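You operate a simulated robot arm through the tools that you are given. There is no shell and no other tool.

The job below is to be done with a simulated robot arm. You get a single attempt, and the scene is never put back.

JOB
Bring the flat strip in the bender up to 90 degrees.
Fine: clamp it and set the angle knob before bending; leave the lever down and the clamp open.

Only the result counts: the job must be done as asked and must still hold three seconds after the hand-in. Knocking over, shifting, dropping, spilling or breaking anything else fails it.

ROBOT AND FRAMES
A 7-joint arm with a two-finger parallel gripper, fixed in place. Base frame: the origin is on the floor under the middle of its stand, x ahead of it, y to its left, z up. Lengths are in cm, angles in degrees, forces in N, time in s.
It reaches about 147.9 cm from its shoulder. Its first joint turns from -166.0 to 166.0 degrees. Payload 4.4 kg.
The tool frame sits at the grasp point between the pads (the TCP): z along the fingers, y along the line on which they close. The tips reach 2.3 cm beyond it. Largest opening 9.4 cm; finger width 3.8, thickness 1; the body of the gripper, 5.4 by 9.6 cm, starts 3.9 cm behind the TCP.
Orientation is that of the tool frame in the base frame, as a unit quaternion [w, x, y, z]. With the fingers straight down and closing along the base's y, the tool's x points along the base's -x, its y along +y and its z along -z.

CONTROLS
- The arm moves only by the tool arm_command. Its argument "plan" is a list of rows, each a list of 6 numbers: the shift along the tool's x, y, z in cm, then the turn, a rotation vector about the tool's x, y, z in degrees. In form: [[x, y, z, ax, ay, az], ...]. A call has 1 to 20 rows; each row shifts and turns the commanded pose from where the row before left it, along the tool's axes as they then stand. "claw" is the closure, from 0 (fully open) to 1 (shut), set as the call begins (left out, the last holds). Each row takes 0.2 s and may step no farther than 5 cm and 8.6 degrees from the row before; otherwise, or with a gripper value out of range, the whole call is refused. A pose out of reach is approached as far as the arm can. The call stops where the force on the tool passes 90 N (or 10 N more than at its start, if that is more) or the arm is blocked; 0.2 s more then pass. The fingers move at their own pace (about 7.2 cm/s each) and stop on an object; they squeeze with about 45 N. The grip force told is the motor's: it shows also when the fingers shut on nothing. Time passes only in rows, and 0.2 s behind the last, so rows that do not move let the fingers close. It gives the time, the measured TCP pose, the force on the tool (base axes), the opening and the grip force at its end, in the units of the frame above (readings bear some noise), with the torque about the TCP (base axes, N m) and any sound that the robot's microphone picked up.
- Cameras (640 x 400 px; columns grow to the right, rows downward): "scene" is fixed at [40.78, -51.27, 153.58]; the picture's right is [0.80, -0.60, 0.00], its down [-0.31, -0.42, -0.85] and it looks along [0.51, 0.68, -0.52] (base axes); focal length 313 px, centre (320, 200). "wrist" rides on the gripper at [8.6, 1.6, -7.5] in the tool frame; the picture's right is [-0.18, 0.98, 0.00], its down [-0.58, -0.11, -0.81] and it looks along [-0.79, -0.15, 0.59] (tool axes); focal length 243 px, centre (320, 200). There is no depth. A picture from a camera that has moved, and an enlarged one, comes with that camera's place and axes in the base frame and with its lens. The place of the scene camera against the robot may be out by one fixed shift of up to 1.8 cm in any direction.
- capture(camera): a new picture of that camera. No time passes.
- enlarge(camera, box): a new picture of the part [left, top, right, bottom] of that camera's present view, enlarged. No time passes.
- sign_off(): hands the job in; it is judged then, once.

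Places have to be worked out from the pictures, the camera data and where the tool is seen. Open the gripper and draw the arm clear of the work before you hand the job in, unless the task says otherwise.

The tools are called after "Call:" as name(argument=value, ...) on one line, values as JSON. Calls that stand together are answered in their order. arm_command: Moves the arm, as the interface text tells. Its arguments: {"type":"object","properties":{"plan":{"type":"array","items":{"type":"array","items":{"type":"number"}}},"claw":{"type":"number"}},"required":["plan"]} The other tools are called the same way: capture (camera) takes a picture; enlarge (camera, box) takes an enlarged picture of a part of a camera's view; sign_off () hands the job in.

At the start:

```text
time_s: 0.0
tcp_pos: [64.48, 12.76, 130.84]
orientation: [0.0, -0.001, 1.0, 0.0]
force: [-0.1, -0.4, 0.1]
moment: [-0.01, -0.04, -0.01]
width: 9.41
gripper_force: 0.1
```

scene: 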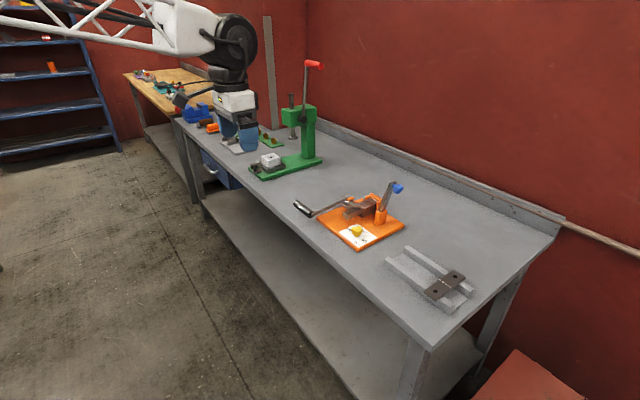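
wrist: 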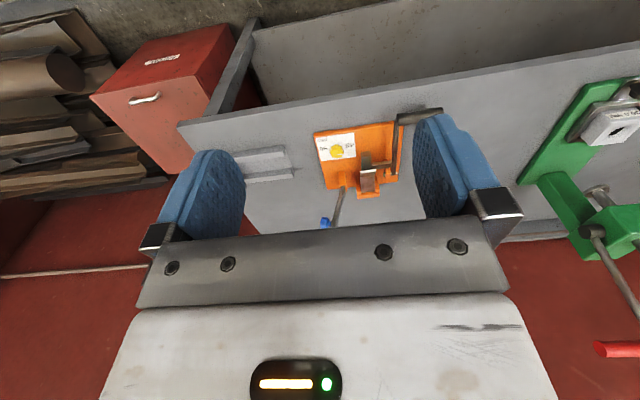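

I start by enlarging the bender in both views to see the lever, clamp, knob and strip.

Call:
enlarge(camera="scene", box=[280, 170, 420, 258])

Call:
enlarge(camera="wrist", box=[290, 95, 450, 240])

Call:
enlarge(camera="scene", box=[335, 215, 385, 250])

```text
4.55 times, centred on (350, 214) of scene
camera zoom: at [40.78, -51.27, 153.58], right [0.8, -0.6, 0.0], down [-0.31, -0.42, -0.85], along [0.51, 0.68, -0.52], focal length 1425 px, centre (184, 136)
```

zoom: 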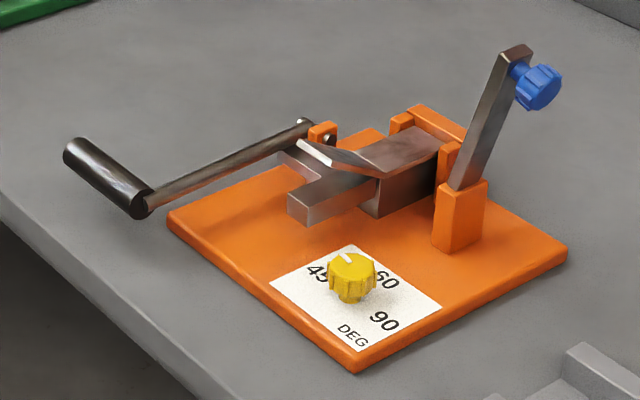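

```text
2.76 times, centred on (370, 168) of wrist
camera zoom: at [56.02, 14.24, 138.24], right [0.18, 0.98, 0.0], down [0.58, -0.11, 0.81], along [0.79, -0.15, -0.59], focal length 669 px, centre (182, 290)
```

zoom: 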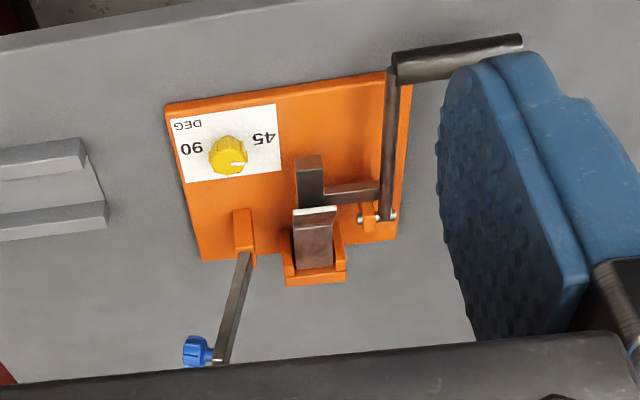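

```text
11.43 times, centred on (360, 232) of scene
camera zoom: at [40.78, -51.27, 153.58], right [0.8, -0.6, 0.0], down [-0.31, -0.42, -0.85], along [0.51, 0.68, -0.52], focal length 3582 px, centre (-137, -171)
```

zoom: 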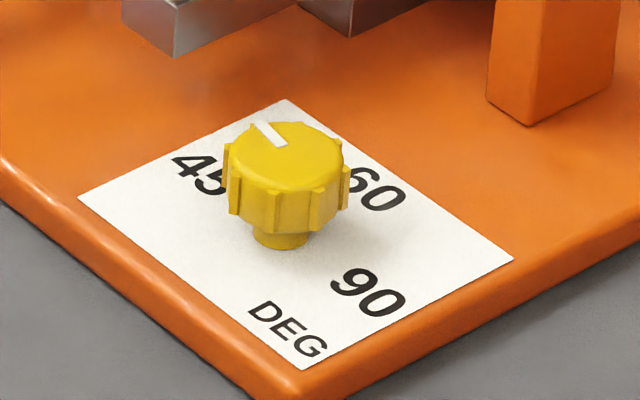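

The bender sits around (103–115, 10, 85–104) with the dial pointer now at 45, the bending lever pointing toward the robot and the clamp lever upright. I move closer to get a better look with the wrist camera.

Call:
arm_command(plan=[[-3.2, 0, 2.8, 0, 0, 0], [-3.2, 0, 2.8, 0, 0, 0], [-3.2, 0, 2.8, 0, 0, 0], [-3.2, 0, 2.8, 0, 0, 0], [-3.2, 0, 2.8, 0, 0, 0], [0, 0, 0, 0, 0, 0]])

Call:
capture(camera="wrist")

Call:
capture(camera="scene")

```text
time_s: 1.4
tcp_pos: [80.61, 12.76, 117.04]
orientation: [0.0, 0.0, 1.0, 0.0]
force: [-0.6, 0.4, 0.4]
moment: [-0.01, 0.01, -0.02]
width: 9.39
gripper_force: 0.0
```

```text
taken
camera wrist: at [72.01, 14.26, 124.34], right [0.18, 0.98, 0.0], down [0.58, -0.11, 0.81], along [0.79, -0.15, -0.59], focal length 243 px, centre (320, 200)
```

wrist: 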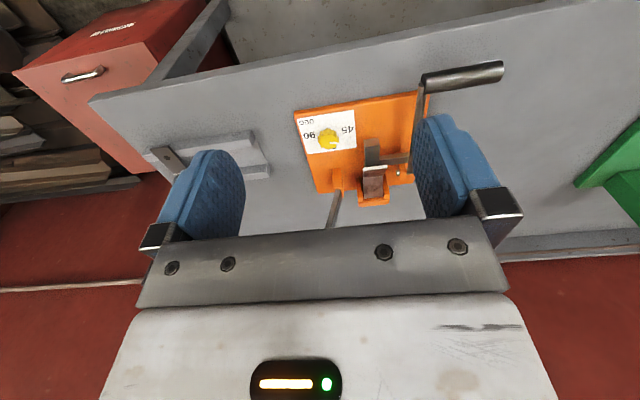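

```text
taken
```

scene: 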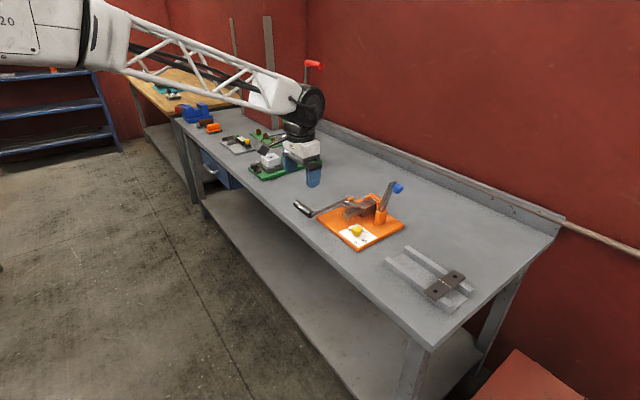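

I enlarge the bender in this nearer wrist view to read the clamp and strip geometry.

Call:
enlarge(camera="wrist", box=[280, 50, 520, 240])

Call:
enlarge(camera="wrist", box=[320, 120, 430, 215])

Call:
enlarge(camera="scene", box=[335, 175, 410, 225])

```text
2.11 times, centred on (400, 145) of wrist
camera zoom: at [72.01, 14.26, 124.34], right [0.18, 0.98, 0.0], down [0.58, -0.11, 0.81], along [0.79, -0.15, -0.59], focal length 511 px, centre (152, 316)
```

zoom: 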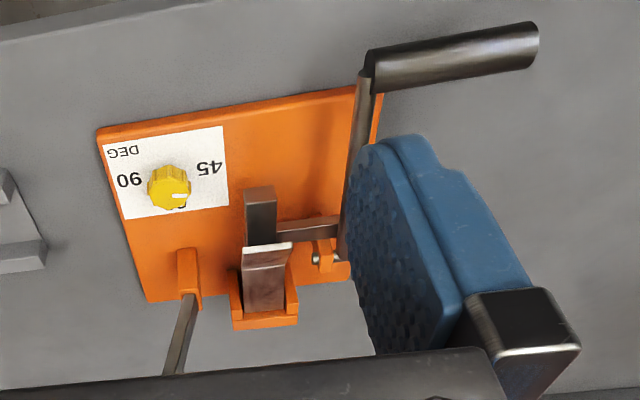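

```text
4.21 times, centred on (375, 168) of wrist
camera zoom: at [72.01, 14.26, 124.34], right [0.18, 0.98, 0.0], down [0.58, -0.11, 0.81], along [0.79, -0.15, -0.59], focal length 1022 px, centre (88, 337)
```

zoom: 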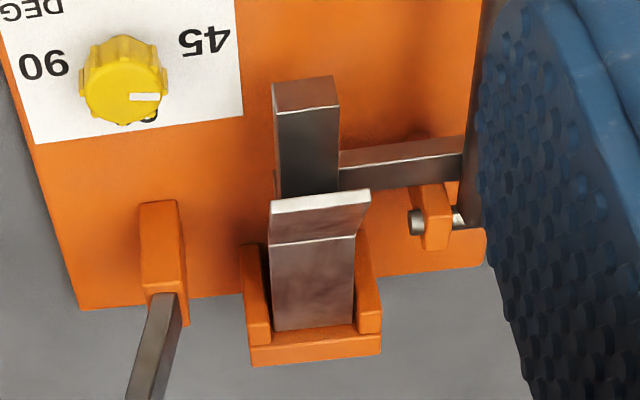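

```text
8.00 times, centred on (372, 200) of scene
camera zoom: at [40.78, -51.27, 153.58], right [0.8, -0.6, 0.0], down [-0.31, -0.42, -0.85], along [0.51, 0.68, -0.52], focal length 2507 px, centre (-100, 200)
```

zoom: 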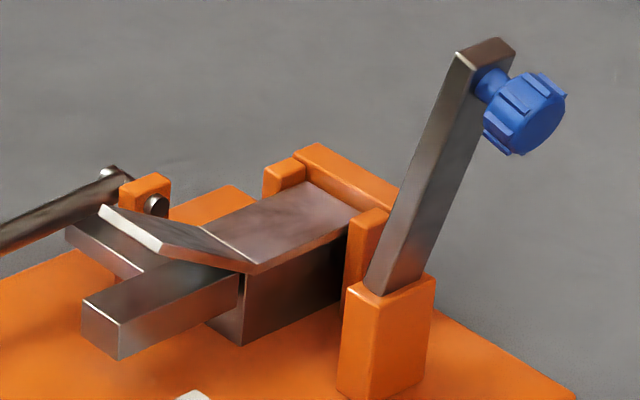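

The strip rests on the die between guides with its free end over the bending leaf. The clamp arm stands on the −y side, leaning slightly toward −y, and should swing over the strip toward +y. I shift the camera sideways and closer for stereo.

Call:
arm_command(plan=[[-2, -2.4, 1.6, 0, 0, 0], [-2, -2.4, 1.6, 0, 0, 0], [-2, -2.4, 1.6, 0, 0, 0], [-2, -2.4, 1.6, 0, 0, 0], [-2, -2.4, 1.6, 0, 0, 0], [0, 0, 0, 0, 0, 0]])

Call:
capture(camera="wrist")

Call:
enlarge(camera="wrist", box=[300, 20, 560, 230])

```text
time_s: 2.8
tcp_pos: [90.4, 0.58, 108.93]
orientation: [0.001, 0.0, 1.0, 0.0]
force: [0.6, -0.7, -0.7]
moment: [0.05, -0.04, -0.01]
width: 9.4
gripper_force: 0.1
```

```text
taken
camera wrist: at [81.88, 2.12, 116.32], right [0.18, 0.98, 0.0], down [0.58, -0.11, 0.81], along [0.79, -0.15, -0.59], focal length 243 px, centre (320, 200)
```

wrist: 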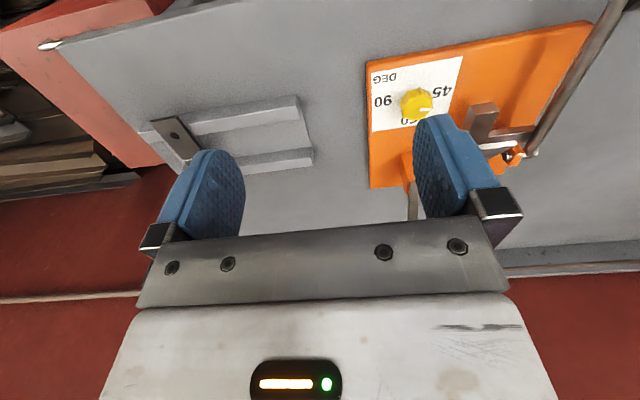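

```text
1.90 times, centred on (430, 125) of wrist
camera zoom: at [81.88, 2.12, 116.32], right [0.18, 0.98, 0.0], down [0.58, -0.11, 0.81], along [0.79, -0.15, -0.59], focal length 462 px, centre (110, 343)
```

zoom: 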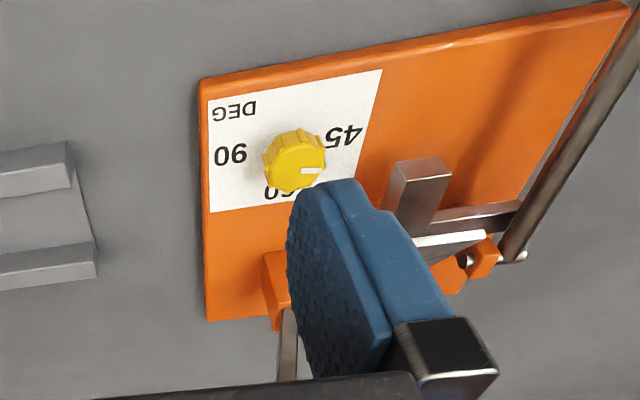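

Stereo puts the base plate axis-aligned at x 96–119, y 5–27.6, top z≈87. The dial knob is near (101.2, 10.4, 91), the clamp arm top near (112.7, 7.7, 105.5) with its blue knob at (112.6, 5.3, 104), and the bend handle along y at (92.4, 26–36, 90.8). I move to the −y side, above clamp height, and turn the tool 90° so the fingers close along x.

Call:
arm_command(plan=[[-3.6, -1.5, -1.0, 0, 0, 0], [-3.6, -1.5, -1.0, 0, 0, 0], [-3.6, -1.5, -1.0, 0, 0, 0], [-3.6, -1.5, -1.0, 0, 0, 0], [-3.6, -1.5, -1.0, 0, 0, 0], [-3.6, -1.5, 0, 0, 0, 0], [0, 0, 0, 0, 0, -8.2], [0, 0, 0, 0, 0, -8.2], [0, 0, 0, 0, 0, -8.2], [0, 0, 0, 0, 0, -8.2], [0, 0, 0, 0, 0, -8.2], [0, 0, 0, 0, 0, -8.2], [0, 0, 0, 0, 0, -8.2], [0, 0, 0, 0, 0, -8.2], [0, 0, 0, 0, 0, -8.2], [0, 0, 0, 0, 0, -8.2], [0, 0, 0, 0, 0, -8.0], [0, 0, 0, 0, 0, 0]])

Call:
capture(camera="wrist")

Call:
capture(camera="scene")

```text
time_s: 6.6
tcp_pos: [112.28, -8.41, 113.84]
orientation: [0.0, 0.708, -0.707, 0.001]
force: [0.2, 0.0, -0.4]
moment: [0.01, -0.05, -0.01]
width: 9.39
gripper_force: 0.1
```

```text
taken
camera wrist: at [110.69, -17.02, 121.21], right [-0.98, 0.18, 0.0], down [0.11, 0.58, 0.81], along [0.15, 0.79, -0.59], focal length 243 px, centre (320, 200)
```

wrist: 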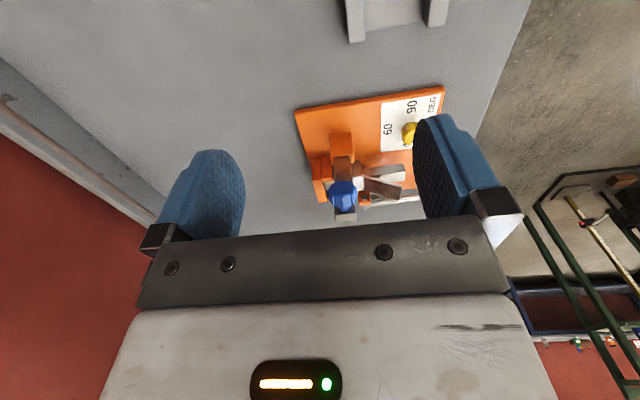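

```text
taken
```

scene: 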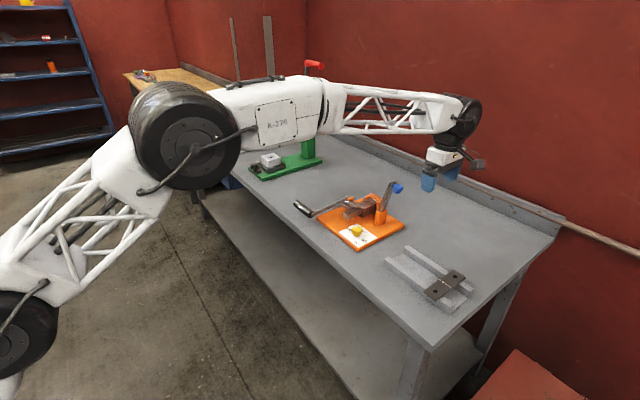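

Call:
enlarge(camera="wrist", box=[285, 75, 455, 225])

Call:
enlarge(camera="wrist", box=[300, 120, 420, 222])

```text
2.67 times, centred on (370, 150) of wrist
camera zoom: at [110.69, -17.02, 121.21], right [-0.98, 0.18, 0.0], down [0.11, 0.58, 0.81], along [0.15, 0.79, -0.59], focal length 647 px, centre (187, 333)
```

zoom: 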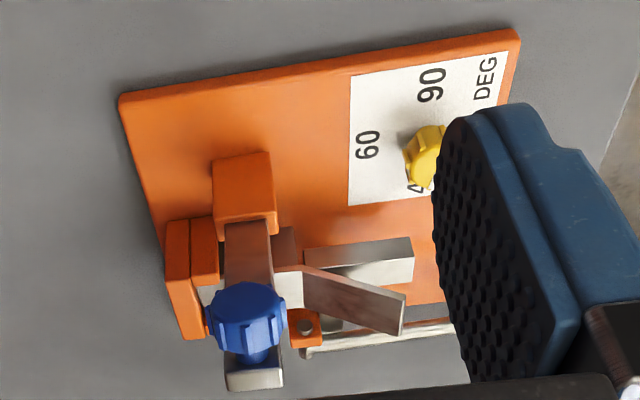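

```text
3.92 times, centred on (360, 171) of wrist
camera zoom: at [110.69, -17.02, 121.21], right [-0.98, 0.18, 0.0], down [0.11, 0.58, 0.81], along [0.15, 0.79, -0.59], focal length 951 px, centre (163, 314)
```

zoom: 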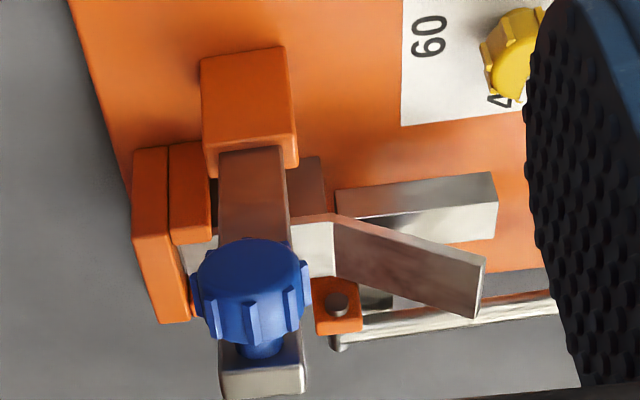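

The view from −y confirms the clamp arm (about 2.5 cm wide) and the blue knob near (112.2, 5.2, 104.1). I move toward a spot just short of it and check alignment before descending.

Call:
arm_command(plan=[[-2.4, 0, 0.9, 0, 0, 0], [-2.4, 0.1, 0.9, 0, 0, 0], [-2.4, 0, 0.9, 0, 0, 0], [0, 0, 0, 0, 0, 0]])

Call:
capture(camera="wrist")

```text
time_s: 7.6
tcp_pos: [112.37, -1.05, 111.06]
orientation: [0.0, -0.707, 0.707, 0.0]
force: [-0.5, 0.0, 0.2]
moment: [-0.02, 0.0, -0.01]
width: 9.39
gripper_force: 0.1
```

```text
taken
camera wrist: at [110.77, -9.68, 118.4], right [-0.98, 0.18, 0.0], down [0.11, 0.58, 0.81], along [0.15, 0.79, -0.59], focal length 243 px, centre (320, 200)
```

wrist: 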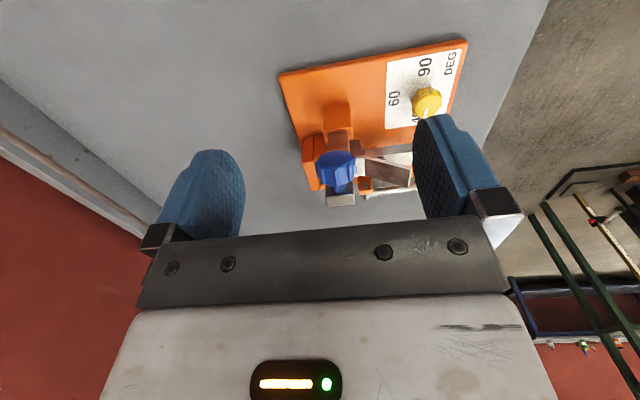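

Call:
enlarge(camera="wrist", box=[290, 90, 420, 215])

```text
3.20 times, centred on (355, 152) of wrist
camera zoom: at [110.77, -9.68, 118.4], right [-0.98, 0.18, 0.0], down [0.11, 0.58, 0.81], along [0.15, 0.79, -0.59], focal length 776 px, centre (208, 352)
```

zoom: 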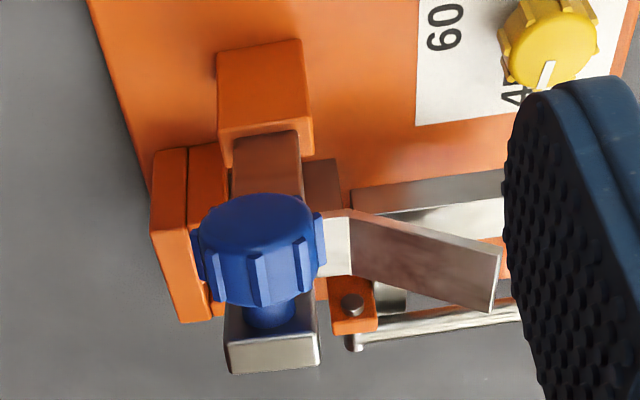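

The knob resolves to about (112.25, 5.4, 104). I go over it and descend with the fingers straddling it along x, then check the view before closing.

Call:
arm_command(plan=[[-3.2, 0.06, 0, 0, 0, 0], [-3.2, 0.06, 0, 0, 0, 0], [0, 0, 2.3, 0, 0, 0], [0, 0, 2.3, 0, 0, 0], [0, 0, 2.3, 0, 0, 0], [0, 0, 0, 0, 0, 0]])

Call:
capture(camera="wrist")

Call:
enlarge(camera="scene", box=[330, 120, 450, 220])

```text
time_s: 9.0
tcp_pos: [112.05, 5.23, 104.27]
orientation: [0.0, -0.707, 0.707, 0.0]
force: [-0.3, -0.1, 0.6]
moment: [0.0, 0.0, 0.04]
width: 9.41
gripper_force: 0.0
```

```text
taken
camera wrist: at [110.53, -3.49, 111.71], right [-0.98, 0.18, 0.0], down [0.11, 0.58, 0.81], along [0.15, 0.79, -0.59], focal length 243 px, centre (320, 200)
```

wrist: 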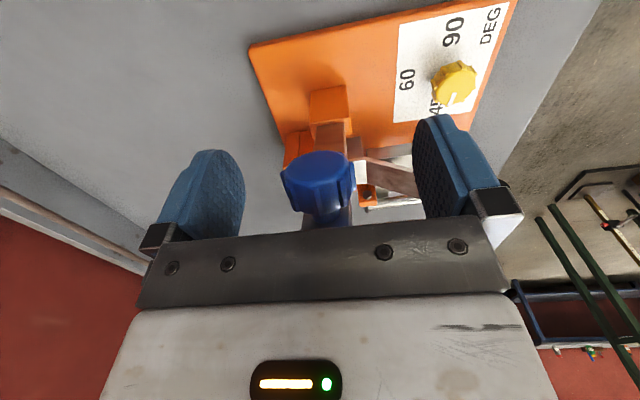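

```text
4.00 times, centred on (390, 170) of scene
camera zoom: at [40.78, -51.27, 153.58], right [0.8, -0.6, 0.0], down [-0.31, -0.42, -0.85], along [0.51, 0.68, -0.52], focal length 1254 px, centre (40, 320)
```

zoom: 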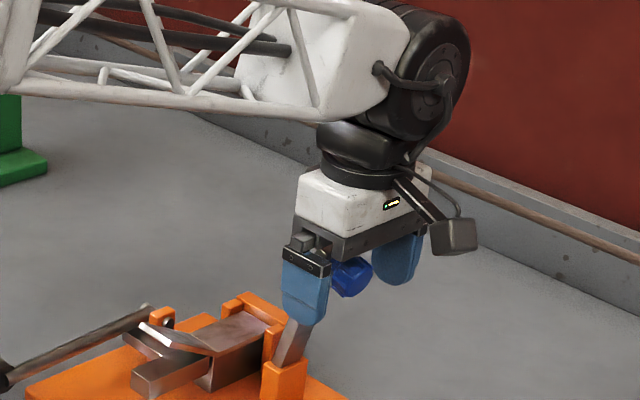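

The knob sits right at the TCP between the pads. I close the fingers on it.

Call:
arm_command(plan=[[0, 0, 0, 0, 0, 0], [0, 0, 0, 0, 0, 0], [0, 0, 0, 0, 0, 0], [0, 0, 0, 0, 0, 0]], claw=1)

Call:
capture(camera="wrist")

```text
time_s: 10.0
tcp_pos: [112.18, 5.24, 104.37]
orientation: [0.0, -0.707, 0.708, 0.0]
force: [14.3, 0.6, -0.6]
moment: [-0.08, -0.12, -0.03]
width: 2.91
gripper_force: 44.6
```

```text
taken
camera wrist: at [110.56, -3.49, 111.74], right [-0.98, 0.18, 0.0], down [0.11, 0.58, 0.81], along [0.15, 0.79, -0.59], focal length 243 px, centre (320, 200)
```

wrist: 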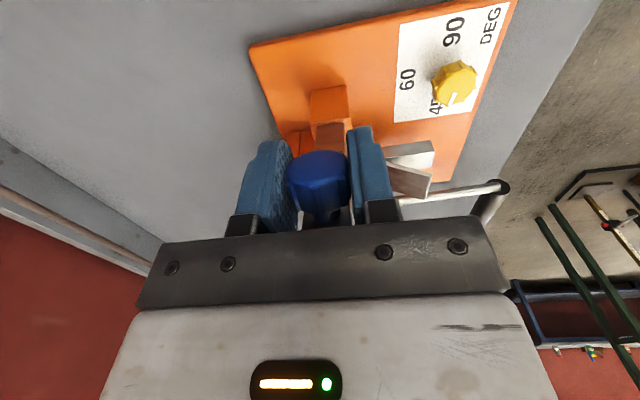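

Gripped, with a small 14 N side load meaning the knob is about 2 mm toward +x. I nudge the tool to relieve it and start the closing arc with two small steps to test the pivot guess.

Call:
arm_command(plan=[[0, -0.15, 0, 0, 0, 0], [-1.15, 0, -0.47, 0, 0, 0], [-1.18, 0, -0.36, 0, 0, 0], [0, 0, 0, 0, 0, 0]])

Call:
capture(camera="wrist")

```text
time_s: 11.0
tcp_pos: [112.16, 7.55, 105.2]
orientation: [0.0, 0.707, -0.707, -0.001]
force: [-34.6, -13.1, 3.7]
moment: [-1.29, 0.05, 0.03]
width: 2.93
gripper_force: 44.7
```

```text
taken
camera wrist: at [110.56, -1.16, 112.51], right [-0.98, 0.18, 0.0], down [0.11, 0.58, 0.81], along [0.15, 0.79, -0.59], focal length 243 px, centre (320, 200)
```

wrist: 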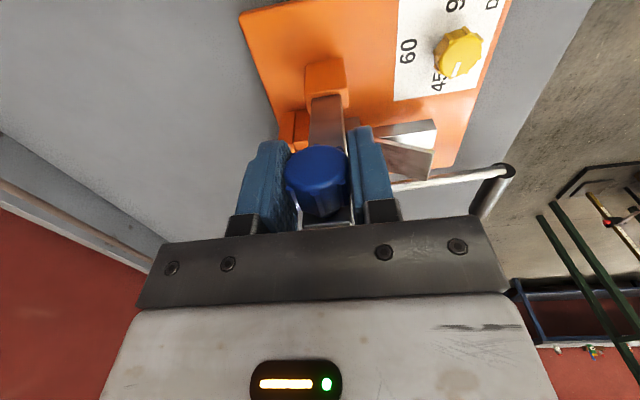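

The arc guess fits: z-force is small with 13 N resistance along y, and I over-corrected x slightly, so I back that off 0.1 cm. I continue along the arc through vertical.

Call:
arm_command(plan=[[-1.21, 0.1, -0.26, 0, 0, 0], [-1.23, 0, -0.15, 0, 0, 0], [-1.24, 0, -0.05, 0, 0, 0], [0, 0, 0, 0, 0, 0]])

Call:
capture(camera="wrist")

```text
time_s: 12.0
tcp_pos: [112.09, 11.4, 105.47]
orientation: [0.0, -0.707, 0.707, 0.0]
force: [16.6, -9.8, -4.6]
moment: [-1.2, -0.12, 0.03]
width: 2.91
gripper_force: 44.7
```

```text
taken
camera wrist: at [110.55, 2.58, 112.9], right [-0.98, 0.18, 0.0], down [0.11, 0.58, 0.81], along [0.15, 0.79, -0.59], focal length 243 px, centre (320, 200)
```

wrist: 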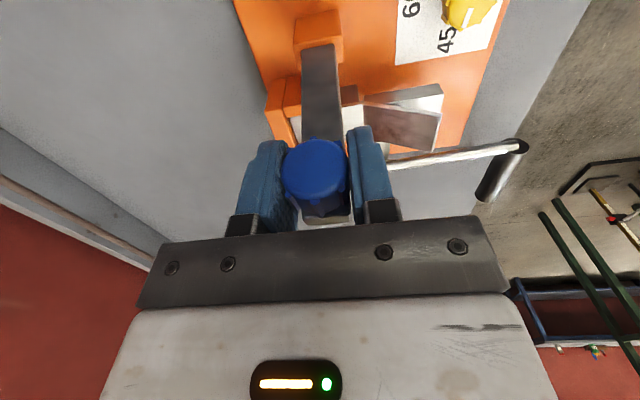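

Forces stay low and the arm is swinging toward +y as expected. I continue the arc downward.

Call:
arm_command(plan=[[-1.24, -0.03, 0.06, 0, 0, 0], [-1.22, 0, 0.17, 0, 0, 0], [-1.21, 0, 0.28, 0, 0, 0], [-1.18, 0, 0.38, 0, 0, 0], [-1.14, 0, 0.48, 0, 0, 0], [0, 0, 0, 0, 0, 0]])

Call:
capture(camera="wrist")

```text
time_s: 13.4
tcp_pos: [111.97, 17.31, 104.05]
orientation: [0.0, 0.708, -0.707, 0.0]
force: [12.2, -13.8, -5.8]
moment: [-1.2, 0.13, 0.04]
width: 2.92
gripper_force: 45.2
```

```text
taken
camera wrist: at [110.56, 8.57, 111.52], right [-0.98, 0.18, 0.0], down [0.11, 0.58, 0.81], along [0.15, 0.79, -0.59], focal length 243 px, centre (320, 200)
```

wrist: 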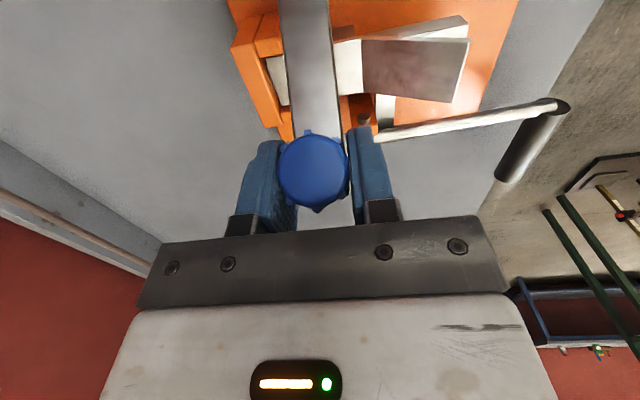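

Steady progress with low force. I continue another 25° of arc.

Call:
arm_command(plan=[[-1.1, -0.03, 0.58, 0, 0, 0], [-1.04, 0, 0.68, 0, 0, 0], [-0.97, 0, 0.76, 0, 0, 0], [-0.91, 0, 0.84, 0, 0, 0], [-0.83, 0, 0.92, 0, 0, 0], [0, 0, 0, 0, 0, 0]])

Call:
capture(camera="wrist")

Call:
enlarge(camera="scene", box=[290, 130, 430, 260])

```text
time_s: 14.8
tcp_pos: [112.01, 22.21, 100.24]
orientation: [-0.001, -0.707, 0.707, 0.001]
force: [-11.5, -22.2, -6.0]
moment: [-0.97, -0.13, -0.3]
width: 2.91
gripper_force: 44.9
```

```text
taken
camera wrist: at [110.57, 13.45, 107.73], right [-0.98, 0.18, 0.0], down [0.11, 0.58, 0.81], along [0.15, 0.79, -0.59], focal length 243 px, centre (320, 200)
```

wrist: 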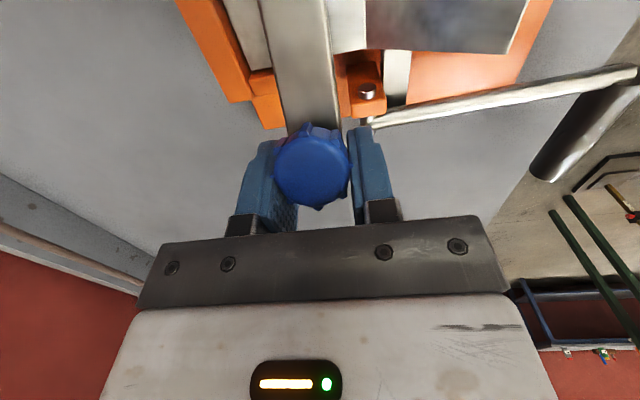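

```text
3.08 times, centred on (360, 195) of scene
camera zoom: at [40.78, -51.27, 153.58], right [0.8, -0.6, 0.0], down [-0.31, -0.42, -0.85], along [0.51, 0.68, -0.52], focal length 964 px, centre (197, 215)
```

zoom: 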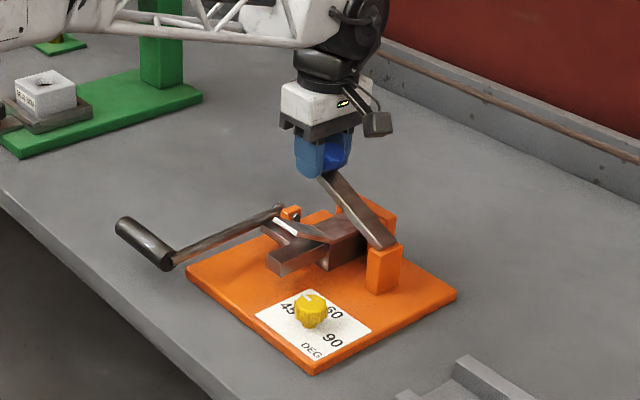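

The arm is about 28° above horizontal and my −x finger would get near the shaft bracket at the end of travel. I loosen the grip and look whether the arm stays, so I can regrip about 1 cm higher on the knob.

Call:
arm_command(plan=[[0, 0, 0, 0, 0, 0], [0, 0, 0, 0, 0, 0], [0, 0, -0.5, 0, 0, 0], [0, 0, -0.5, 0, 0, 0], [0, 0, 0, 0, 0, 0]], claw=0.55)

Call:
capture(camera="wrist")

Call:
enlarge(camera="scene", box=[290, 130, 430, 260])

```text
time_s: 16.0
tcp_pos: [112.03, 22.12, 101.34]
orientation: [0.0, 0.707, -0.707, 0.0]
force: [0.5, -0.2, 0.4]
moment: [0.02, -0.03, 0.0]
width: 4.23
gripper_force: 0.2
```

```text
taken
camera wrist: at [110.56, 13.42, 108.8], right [-0.98, 0.18, 0.0], down [0.11, 0.58, 0.81], along [0.15, 0.79, -0.59], focal length 243 px, centre (320, 200)
```

wrist: 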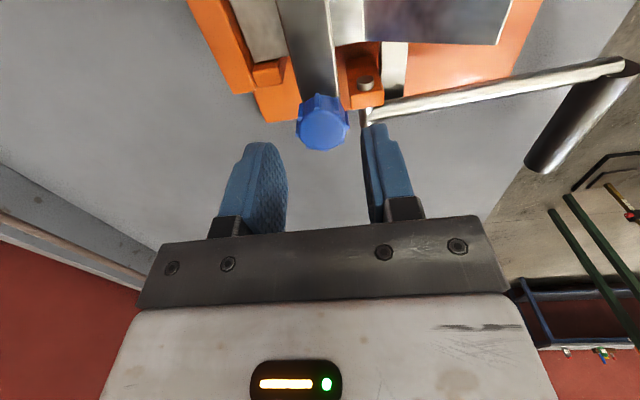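

```text
3.08 times, centred on (360, 195) of scene
camera zoom: at [40.78, -51.27, 153.58], right [0.8, -0.6, 0.0], down [-0.31, -0.42, -0.85], along [0.51, 0.68, -0.52], focal length 964 px, centre (197, 215)
```

zoom: 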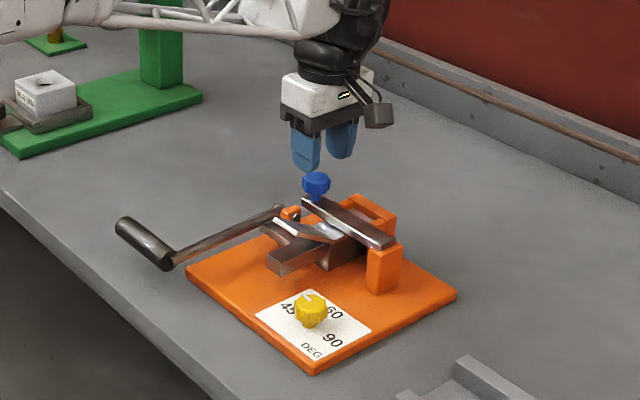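

On release the arm dropped the rest of the way onto the strip under its own weight. I look closely to see whether it lies fully clamped.

Call:
enlarge(camera="scene", box=[335, 180, 395, 225])

Call:
enlarge(camera="wrist", box=[190, 0, 430, 155])

```text
8.89 times, centred on (365, 202) of scene
camera zoom: at [40.78, -51.27, 153.58], right [0.8, -0.6, 0.0], down [-0.31, -0.42, -0.85], along [0.51, 0.68, -0.52], focal length 2786 px, centre (-80, 178)
```

zoom: 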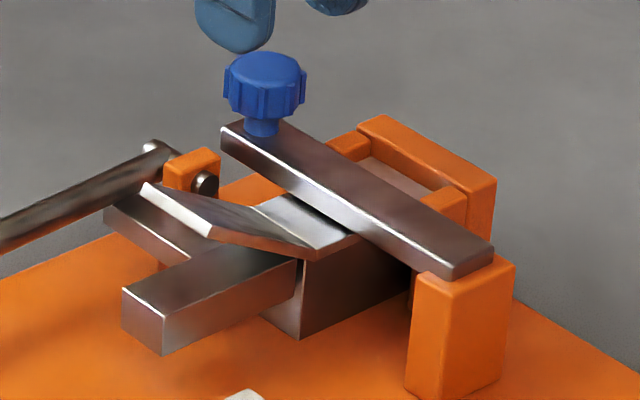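

```text
2.58 times, centred on (310, 78) of wrist
camera zoom: at [110.56, 13.42, 108.8], right [-0.98, 0.18, 0.0], down [0.11, 0.58, 0.81], along [0.15, 0.79, -0.59], focal length 626 px, centre (346, 516)
```

zoom: 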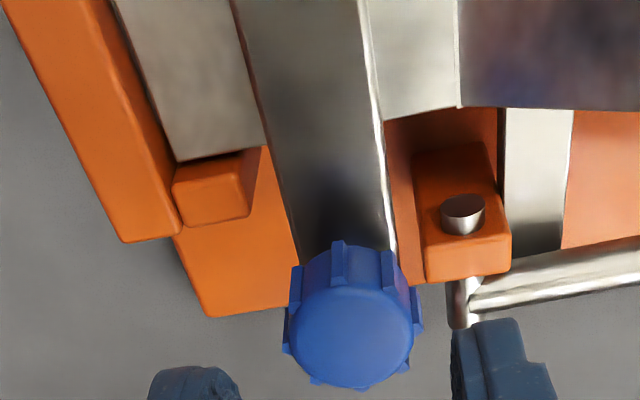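

The clamp arm now lies flat across the strip. To make sure it is firmly down I close the fingers and press lightly on top of the blue knob (its top at about z=97).

Call:
arm_command(plan=[[0, 0, 0, 0, 0, 0], [0, 0, 0, 0, 0, 0], [0, 0, 0, 0, 0, 0], [-0.3, -0.1, 0.7, 0, 0, 0], [0, 0, 0.7, 0, 0, 0], [0, 0, 0.3, 0, 0, 0], [0, 0, 0, 0, 0, 0]], claw=1)

```text
time_s: 17.6
tcp_pos: [112.29, 22.48, 99.67]
orientation: [0.0, -0.707, 0.708, 0.0]
force: [0.2, 0.5, 0.5]
moment: [-0.01, 0.02, 0.0]
width: 0.0
gripper_force: 42.5
```

Tips are at z≈97.4 with no contact yet, so I lower in small steps and watch the force.

Call:
arm_command(plan=[[0, 0, 0.2, 0, 0, 0], [0, 0, 0.15, 0, 0, 0], [0, 0, 0.1, 0, 0, 0], [0, 0, 0, 0, 0, 0]])

```text
time_s: 18.6
tcp_pos: [112.09, 22.6, 99.28]
orientation: [0.0, 0.707, -0.707, 0.001]
force: [-0.3, -0.9, 5.4]
moment: [-0.11, 0.01, -0.05]
width: 0.0
gripper_force: 42.8
```

Call:
arm_command(plan=[[0, 0, 0.1, 0, 0, 0], [0, 0, 0.1, 0, 0, 0], [0, 0, 0, 0, 0, 0]])

```text
time_s: 19.4
tcp_pos: [112.15, 22.45, 99.22]
orientation: [-0.001, 0.707, -0.707, 0.001]
force: [2.1, -0.5, 31.5]
moment: [-0.42, 0.05, 0.1]
width: 0.0
gripper_force: 42.8
```

Call:
arm_command(plan=[[0, 0, 0.1, 0, 0, 0], [0, 0, 0.05, 0, 0, 0], [0, 0, 0, 0, 0, 0]])

```text
time_s: 20.2
tcp_pos: [112.13, 22.58, 99.26]
orientation: [0.002, -0.707, 0.707, -0.002]
force: [0.8, -4.0, 58.2]
moment: [-0.74, 0.07, 0.0]
width: 0.03
gripper_force: 42.3
```

The arm is solid under 58 N without further travel, so the strip is clamped. I retreat upward and move over the yellow angle knob, partly opening the fingers.

Call:
arm_command(plan=[[0, 0, -2, 0, 0, 0], [0, 0, -3, 0, 0, 0], [0, 0, -4, 0, 0, 0], [3.0, 2.7, 0, 0, 0, 0], [3.0, 2.7, 0, 0, 0, 0], [3.0, 2.7, 0, 0, 0, 0], [3.1, 2.8, 0, 0, 0, 0], [0, 0, 2.5, 0, 0, 0], [0, 0, 2.5, 0, 0, 0], [0, 0, 0, 0, 0, 0]], claw=0.42)

Call:
capture(camera="wrist")

Call:
enlarge(camera="scene", box=[300, 150, 420, 260])

```text
time_s: 22.4
tcp_pos: [101.2, 10.36, 102.76]
orientation: [0.0, 0.707, -0.707, 0.0]
force: [0.3, -0.5, -0.7]
moment: [-0.03, 0.03, -0.02]
width: 5.47
gripper_force: 0.1
```

```text
taken
camera wrist: at [99.72, 1.79, 110.17], right [-0.98, 0.18, 0.0], down [0.11, 0.58, 0.81], along [0.15, 0.79, -0.59], focal length 243 px, centre (320, 200)
```

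wrist: 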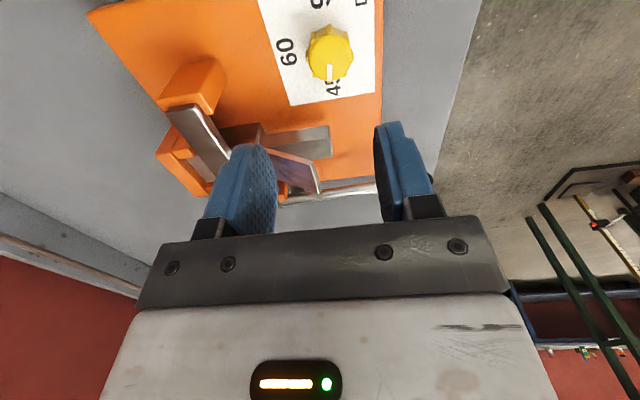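

```text
3.64 times, centred on (360, 205) of scene
camera zoom: at [40.78, -51.27, 153.58], right [0.8, -0.6, 0.0], down [-0.31, -0.42, -0.85], along [0.51, 0.68, -0.52], focal length 1140 px, centre (174, 182)
```

zoom: 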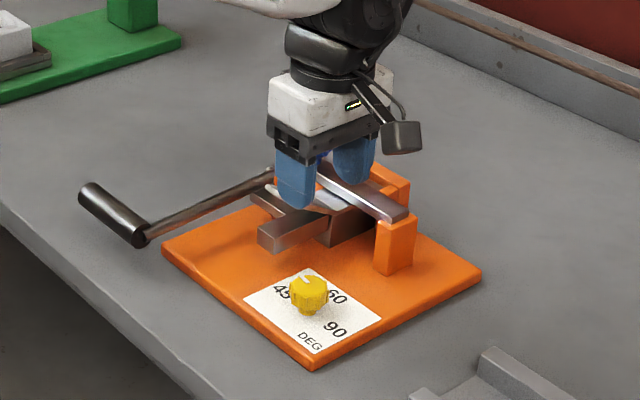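

Call:
enlarge(camera="wrist", box=[260, 0, 390, 120])

```text
3.33 times, centred on (325, 60) of wrist
camera zoom: at [99.72, 1.79, 110.17], right [-0.98, 0.18, 0.0], down [0.11, 0.58, 0.81], along [0.15, 0.79, -0.59], focal length 809 px, centre (303, 667)
```

zoom: 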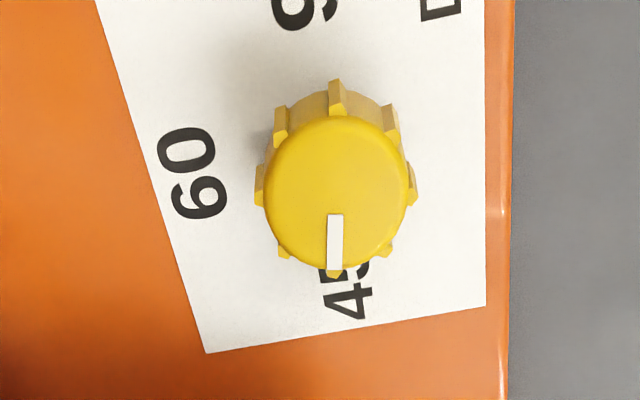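

The clamp stays closed. The knob's top face is centred near (100.5, 10.3, 91) with its pointer near 45, about 10° toward 60. I descend most of the way and verify centring between the pads.

Call:
arm_command(plan=[[0, 0.65, 3, 0, 0, 0], [0, 0, 3, 0, 0, 0], [0, 0, 2.5, 0, 0, 0], [0, 0, 0, 0, 0, 0]])

Call:
capture(camera="wrist")

```text
time_s: 23.4
tcp_pos: [100.8, 10.34, 94.38]
orientation: [-0.001, 0.707, -0.707, 0.001]
force: [0.8, -0.6, -0.4]
moment: [0.02, 0.04, -0.03]
width: 5.48
gripper_force: 0.1
```

```text
taken
camera wrist: at [99.2, 1.53, 101.77], right [-0.98, 0.18, 0.0], down [0.11, 0.58, 0.81], along [0.15, 0.79, -0.59], focal length 243 px, centre (320, 200)
```

wrist: 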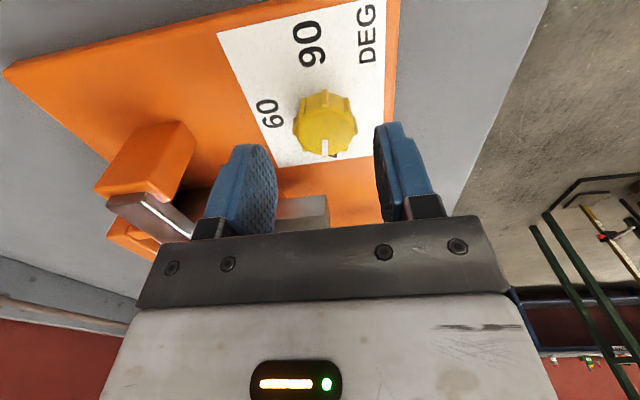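

Call:
arm_command(plan=[[0, 0, 1.5, 0, 0, 0], [0, 0, 1.2, 0, 0, 0], [0, 0, 0, 0, 0, 0]])

Call:
capture(camera="wrist")

Call:
enlarge(camera="scene", box=[310, 190, 410, 260])

```text
time_s: 24.2
tcp_pos: [100.75, 10.17, 91.48]
orientation: [0.0, 0.707, -0.707, -0.001]
force: [0.4, -0.2, -1.2]
moment: [0.04, -0.02, 0.0]
width: 5.43
gripper_force: 0.1
```

```text
taken
camera wrist: at [99.15, 1.51, 99.02], right [-0.98, 0.18, 0.0], down [0.11, 0.58, 0.81], along [0.15, 0.79, -0.59], focal length 243 px, centre (320, 200)
```

wrist: 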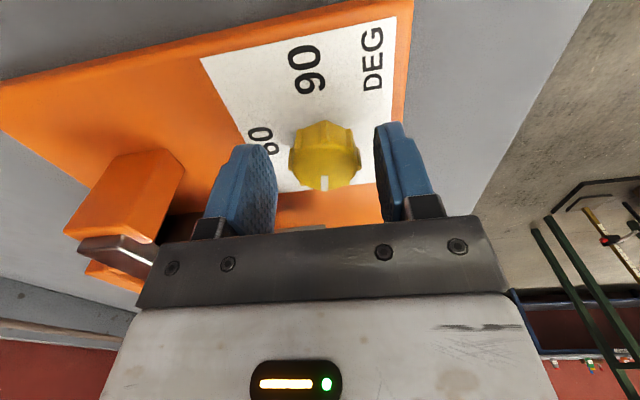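

```text
5.71 times, centred on (360, 225) of scene
camera zoom: at [40.78, -51.27, 153.58], right [0.8, -0.6, 0.0], down [-0.31, -0.42, -0.85], along [0.51, 0.68, -0.52], focal length 1791 px, centre (91, 57)
```

zoom: 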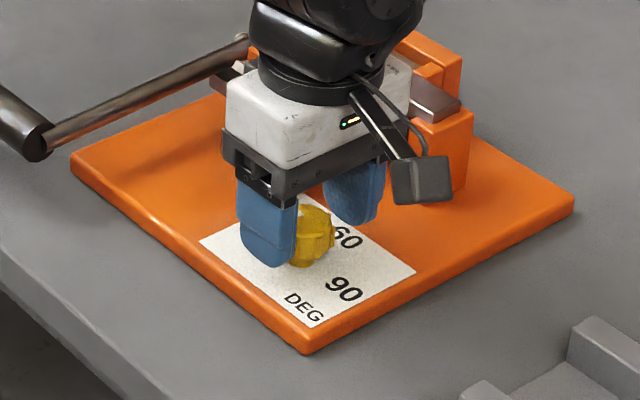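

The knob is centred between the pads (both about 325 px). I lower 1 cm more and close gently on it.

Call:
arm_command(plan=[[0, 0, 0.6, 0, 0, 0], [0, 0, 0.4, 0, 0, 0], [0, 0, 0, 0, 0, 0]])

Call:
arm_command(plan=[[0, 0, 0, 0, 0, 0], [0, 0, 0, 0, 0, 0], [0, 0, 0, 0, 0, 0], [0, 0, 0, 0, 0, 0]], claw=1)

Call:
capture(camera="wrist")

```text
time_s: 25.0
tcp_pos: [100.75, 10.34, 90.66]
orientation: [0.0, 0.707, -0.707, 0.0]
force: [0.3, 0.0, -0.1]
moment: [-0.01, 0.03, -0.01]
width: 5.48
gripper_force: 0.1
```

```text
time_s: 25.8
tcp_pos: [100.49, 10.41, 90.8]
orientation: [0.002, 0.708, -0.706, -0.002]
force: [-31.1, -1.6, 13.9]
moment: [-0.2, 0.07, 0.05]
width: 3.31
gripper_force: 45.0
stopped in row 3: the force on the tool passed its limit at 93 N (the readings are from after the stop); the commanded pose is now the measured one
```

```text
taken
camera wrist: at [99.02, 1.66, 98.04], right [-0.98, 0.18, 0.01], down [0.11, 0.58, 0.81], along [0.14, 0.79, -0.59], focal length 243 px, centre (320, 200)
```

wrist: 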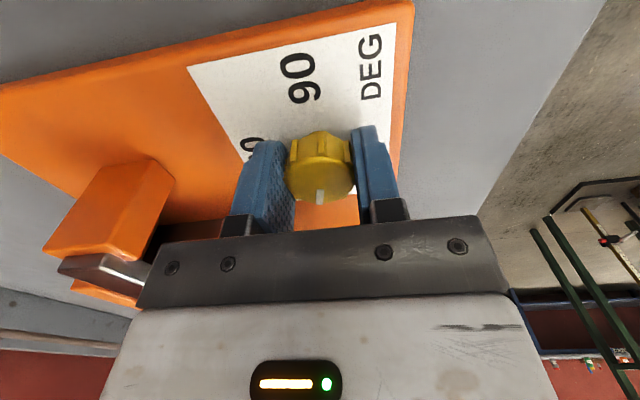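

The grip closed but briefly loaded x to 93 N, meaning the knob centre is nearer x=100.4. I check that the bender plate did not shift.

Call:
enlarge(camera="scene", box=[280, 170, 420, 258])

```text
4.55 times, centred on (350, 214) of scene
camera zoom: at [40.78, -51.27, 153.58], right [0.8, -0.6, 0.0], down [-0.31, -0.42, -0.85], along [0.51, 0.68, -0.52], focal length 1425 px, centre (184, 136)
```

zoom: 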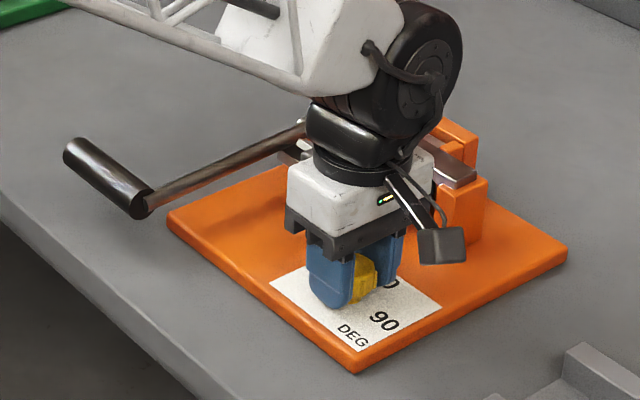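

The plate corners are unchanged. I relieve the side load and start turning the knob clockwise (seen from above) toward 60/90.

Call:
arm_command(plan=[[0, 0.08, 0, 0, 0, 0], [0, 0, 0, 0, 0, 4], [0, 0, 0, 0, 0, 6], [0, 0, 0, 0, 0, 0]])

Call:
capture(camera="wrist")

```text
time_s: 26.8
tcp_pos: [100.42, 10.42, 90.7]
orientation: [-0.002, -0.643, 0.766, 0.002]
force: [-55.2, -6.6, 24.1]
moment: [0.05, 0.16, 0.09]
width: 3.32
gripper_force: 45.2
```

```text
taken
camera wrist: at [97.51, 2.08, 98.05], right [-0.94, 0.35, 0.0], down [0.21, 0.55, 0.81], along [0.28, 0.75, -0.59], focal length 243 px, centre (320, 200)
```

wrist: 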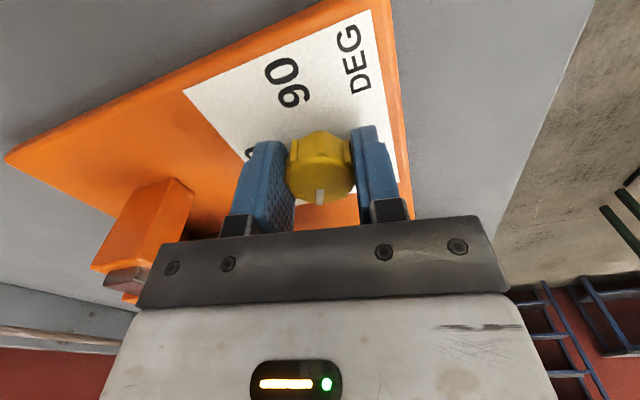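

The knob is turning with the gripper, but x-load is −55 N and z +24 N, so I shift the tool 0.17 cm toward −x and slightly up to unload it.

Call:
arm_command(plan=[[0.02, 0.1, -0.04, 0, 0, 0], [0.01, 0.07, -0.03, 0, 0, 0], [0, 0, 0, 0, 0, 0]])

```text
time_s: 27.6
tcp_pos: [100.51, 10.4, 90.66]
orientation: [0.0, -0.643, 0.766, 0.001]
force: [30.5, 8.2, -7.2]
moment: [-0.35, -0.98, -0.05]
width: 3.31
gripper_force: 44.4
```

Call:
arm_command(plan=[[-0.01, -0.06, 0.01, 0, 0, 0], [0, 0, 0, 0, 0, 8], [0, 0, 0, 0, 0, 8], [0, 0, 0, 0, 0, 0]])

Call:
capture(camera="wrist")

```text
time_s: 28.6
tcp_pos: [100.49, 10.49, 90.72]
orientation: [-0.001, -0.529, 0.848, 0.001]
force: [42.0, 8.3, -5.1]
moment: [0.28, -1.16, -0.06]
width: 3.31
gripper_force: 45.1
```

```text
taken
camera wrist: at [95.31, 3.27, 98.05], right [-0.8, 0.6, 0.0], down [0.36, 0.47, 0.8], along [0.48, 0.65, -0.59], focal length 243 px, centre (320, 200)
```

wrist: 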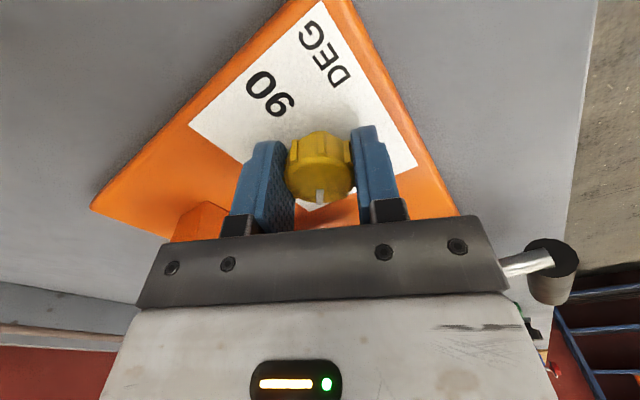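

Call:
arm_command(plan=[[-0.05, -0.065, 0, 0, 0, 0], [0, 0, 0, 0, 0, 8], [0, 0, 0, 0, 0, 8], [0, 0, 0, 0, 0, 0]])

```text
time_s: 29.6
tcp_pos: [100.43, 10.37, 90.53]
orientation: [-0.004, -0.406, 0.914, 0.001]
force: [-19.4, 3.5, 14.8]
moment: [-0.47, 0.22, 0.02]
width: 3.3
gripper_force: 44.7
```

Loads are modest now, so I keep turning.

Call:
arm_command(plan=[[0.02, 0.022, -0.02, 0, 0, 8], [0, 0, 0, 0, 0, 8], [0, 0, 0, 0, 0, 8], [0, 0, 0, 0, 0, 0]])

Call:
capture(camera="wrist")

```text
time_s: 30.6
tcp_pos: [100.46, 10.51, 90.68]
orientation: [-0.003, -0.208, 0.978, 0.0]
force: [-14.2, 15.3, 6.5]
moment: [-0.16, 0.44, 0.04]
width: 3.3
gripper_force: 45.2
```

```text
taken
camera wrist: at [91.96, 8.34, 98.07], right [-0.23, 0.97, 0.0], down [0.58, 0.14, 0.8], along [0.78, 0.19, -0.6], focal length 243 px, centre (320, 200)
```

wrist: 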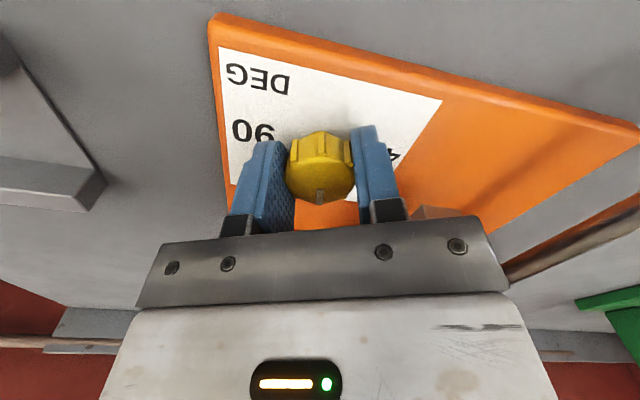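

Call:
arm_command(plan=[[0.015, 0.04, 0, 0, 0, 8], [0, 0, 0, 0, 0, 8], [0, 0, 0, 0, 0, 0]])

Call:
enlarge(camera="scene", box=[300, 170, 410, 258])

```text
time_s: 31.4
tcp_pos: [100.34, 10.37, 90.62]
orientation: [-0.002, -0.069, 0.998, 0.0]
force: [-7.2, 17.7, -3.2]
moment: [0.38, -0.87, 0.02]
width: 3.31
gripper_force: 45.2
```

```text
4.55 times, centred on (355, 214) of scene
camera zoom: at [40.78, -51.27, 153.58], right [0.8, -0.6, 0.0], down [-0.31, -0.42, -0.85], along [0.51, 0.68, -0.52], focal length 1425 px, centre (161, 136)
```

zoom: 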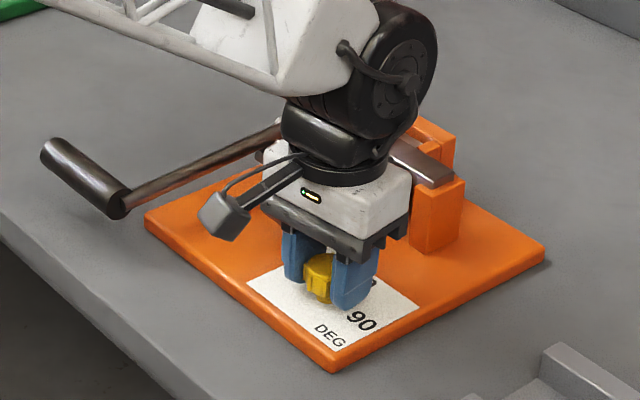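

Turned 82° without trouble. I release, rise clear of the knob, rotate the tool back 88° and look at the pointer.

Call:
arm_command(plan=[[0, 0, 0, 0, 0, 0], [0, 0, 0, 0, 0, 0], [0, 0, 0, 0, 0, 0], [0, 0, -2, 0, 0, 0], [0, 0, -2.5, 0, 0, 0], [0, 0, 0, 0, 0, -8], [0, 0, 0, 0, 0, -8], [0, 0, 0, 0, 0, -8], [0, 0, 0, 0, 0, -8], [0, 0, 0, 0, 0, -8], [0, 0, 0, 0, 0, -8], [0, 0, 0, 0, 0, -8], [0, 0, 0, 0, 0, -8], [0, 0, 0, 0, 0, -8], [0, 0, 0, 0, 0, -8], [0, 0, 0, 0, 0, -8], [0, 0, 0, 0, 0, 0]], claw=0.42)

Call:
capture(camera="wrist")

Call:
enlarge(camera="scene", box=[325, 205, 395, 255])

```text
time_s: 35.0
tcp_pos: [100.35, 10.46, 95.19]
orientation: [0.002, 0.744, -0.668, -0.002]
force: [0.9, 0.5, 0.1]
moment: [0.01, -0.02, 0.0]
width: 5.44
gripper_force: 0.0
```

```text
taken
camera wrist: at [99.84, 1.6, 102.56], right [-1.0, 0.08, 0.0], down [0.05, 0.59, 0.81], along [0.06, 0.8, -0.59], focal length 243 px, centre (320, 200)
```

wrist: 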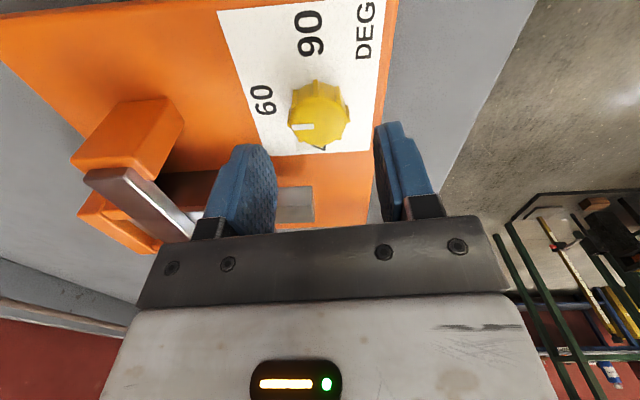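

```text
8.00 times, centred on (360, 230) of scene
camera zoom: at [40.78, -51.27, 153.58], right [0.8, -0.6, 0.0], down [-0.31, -0.42, -0.85], along [0.51, 0.68, -0.52], focal length 2507 px, centre (0, -40)
```

zoom: 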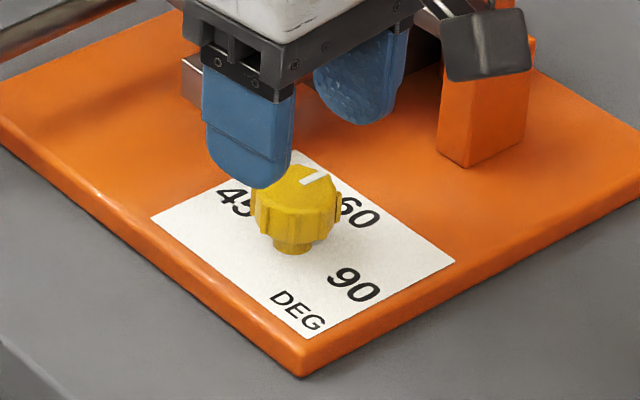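

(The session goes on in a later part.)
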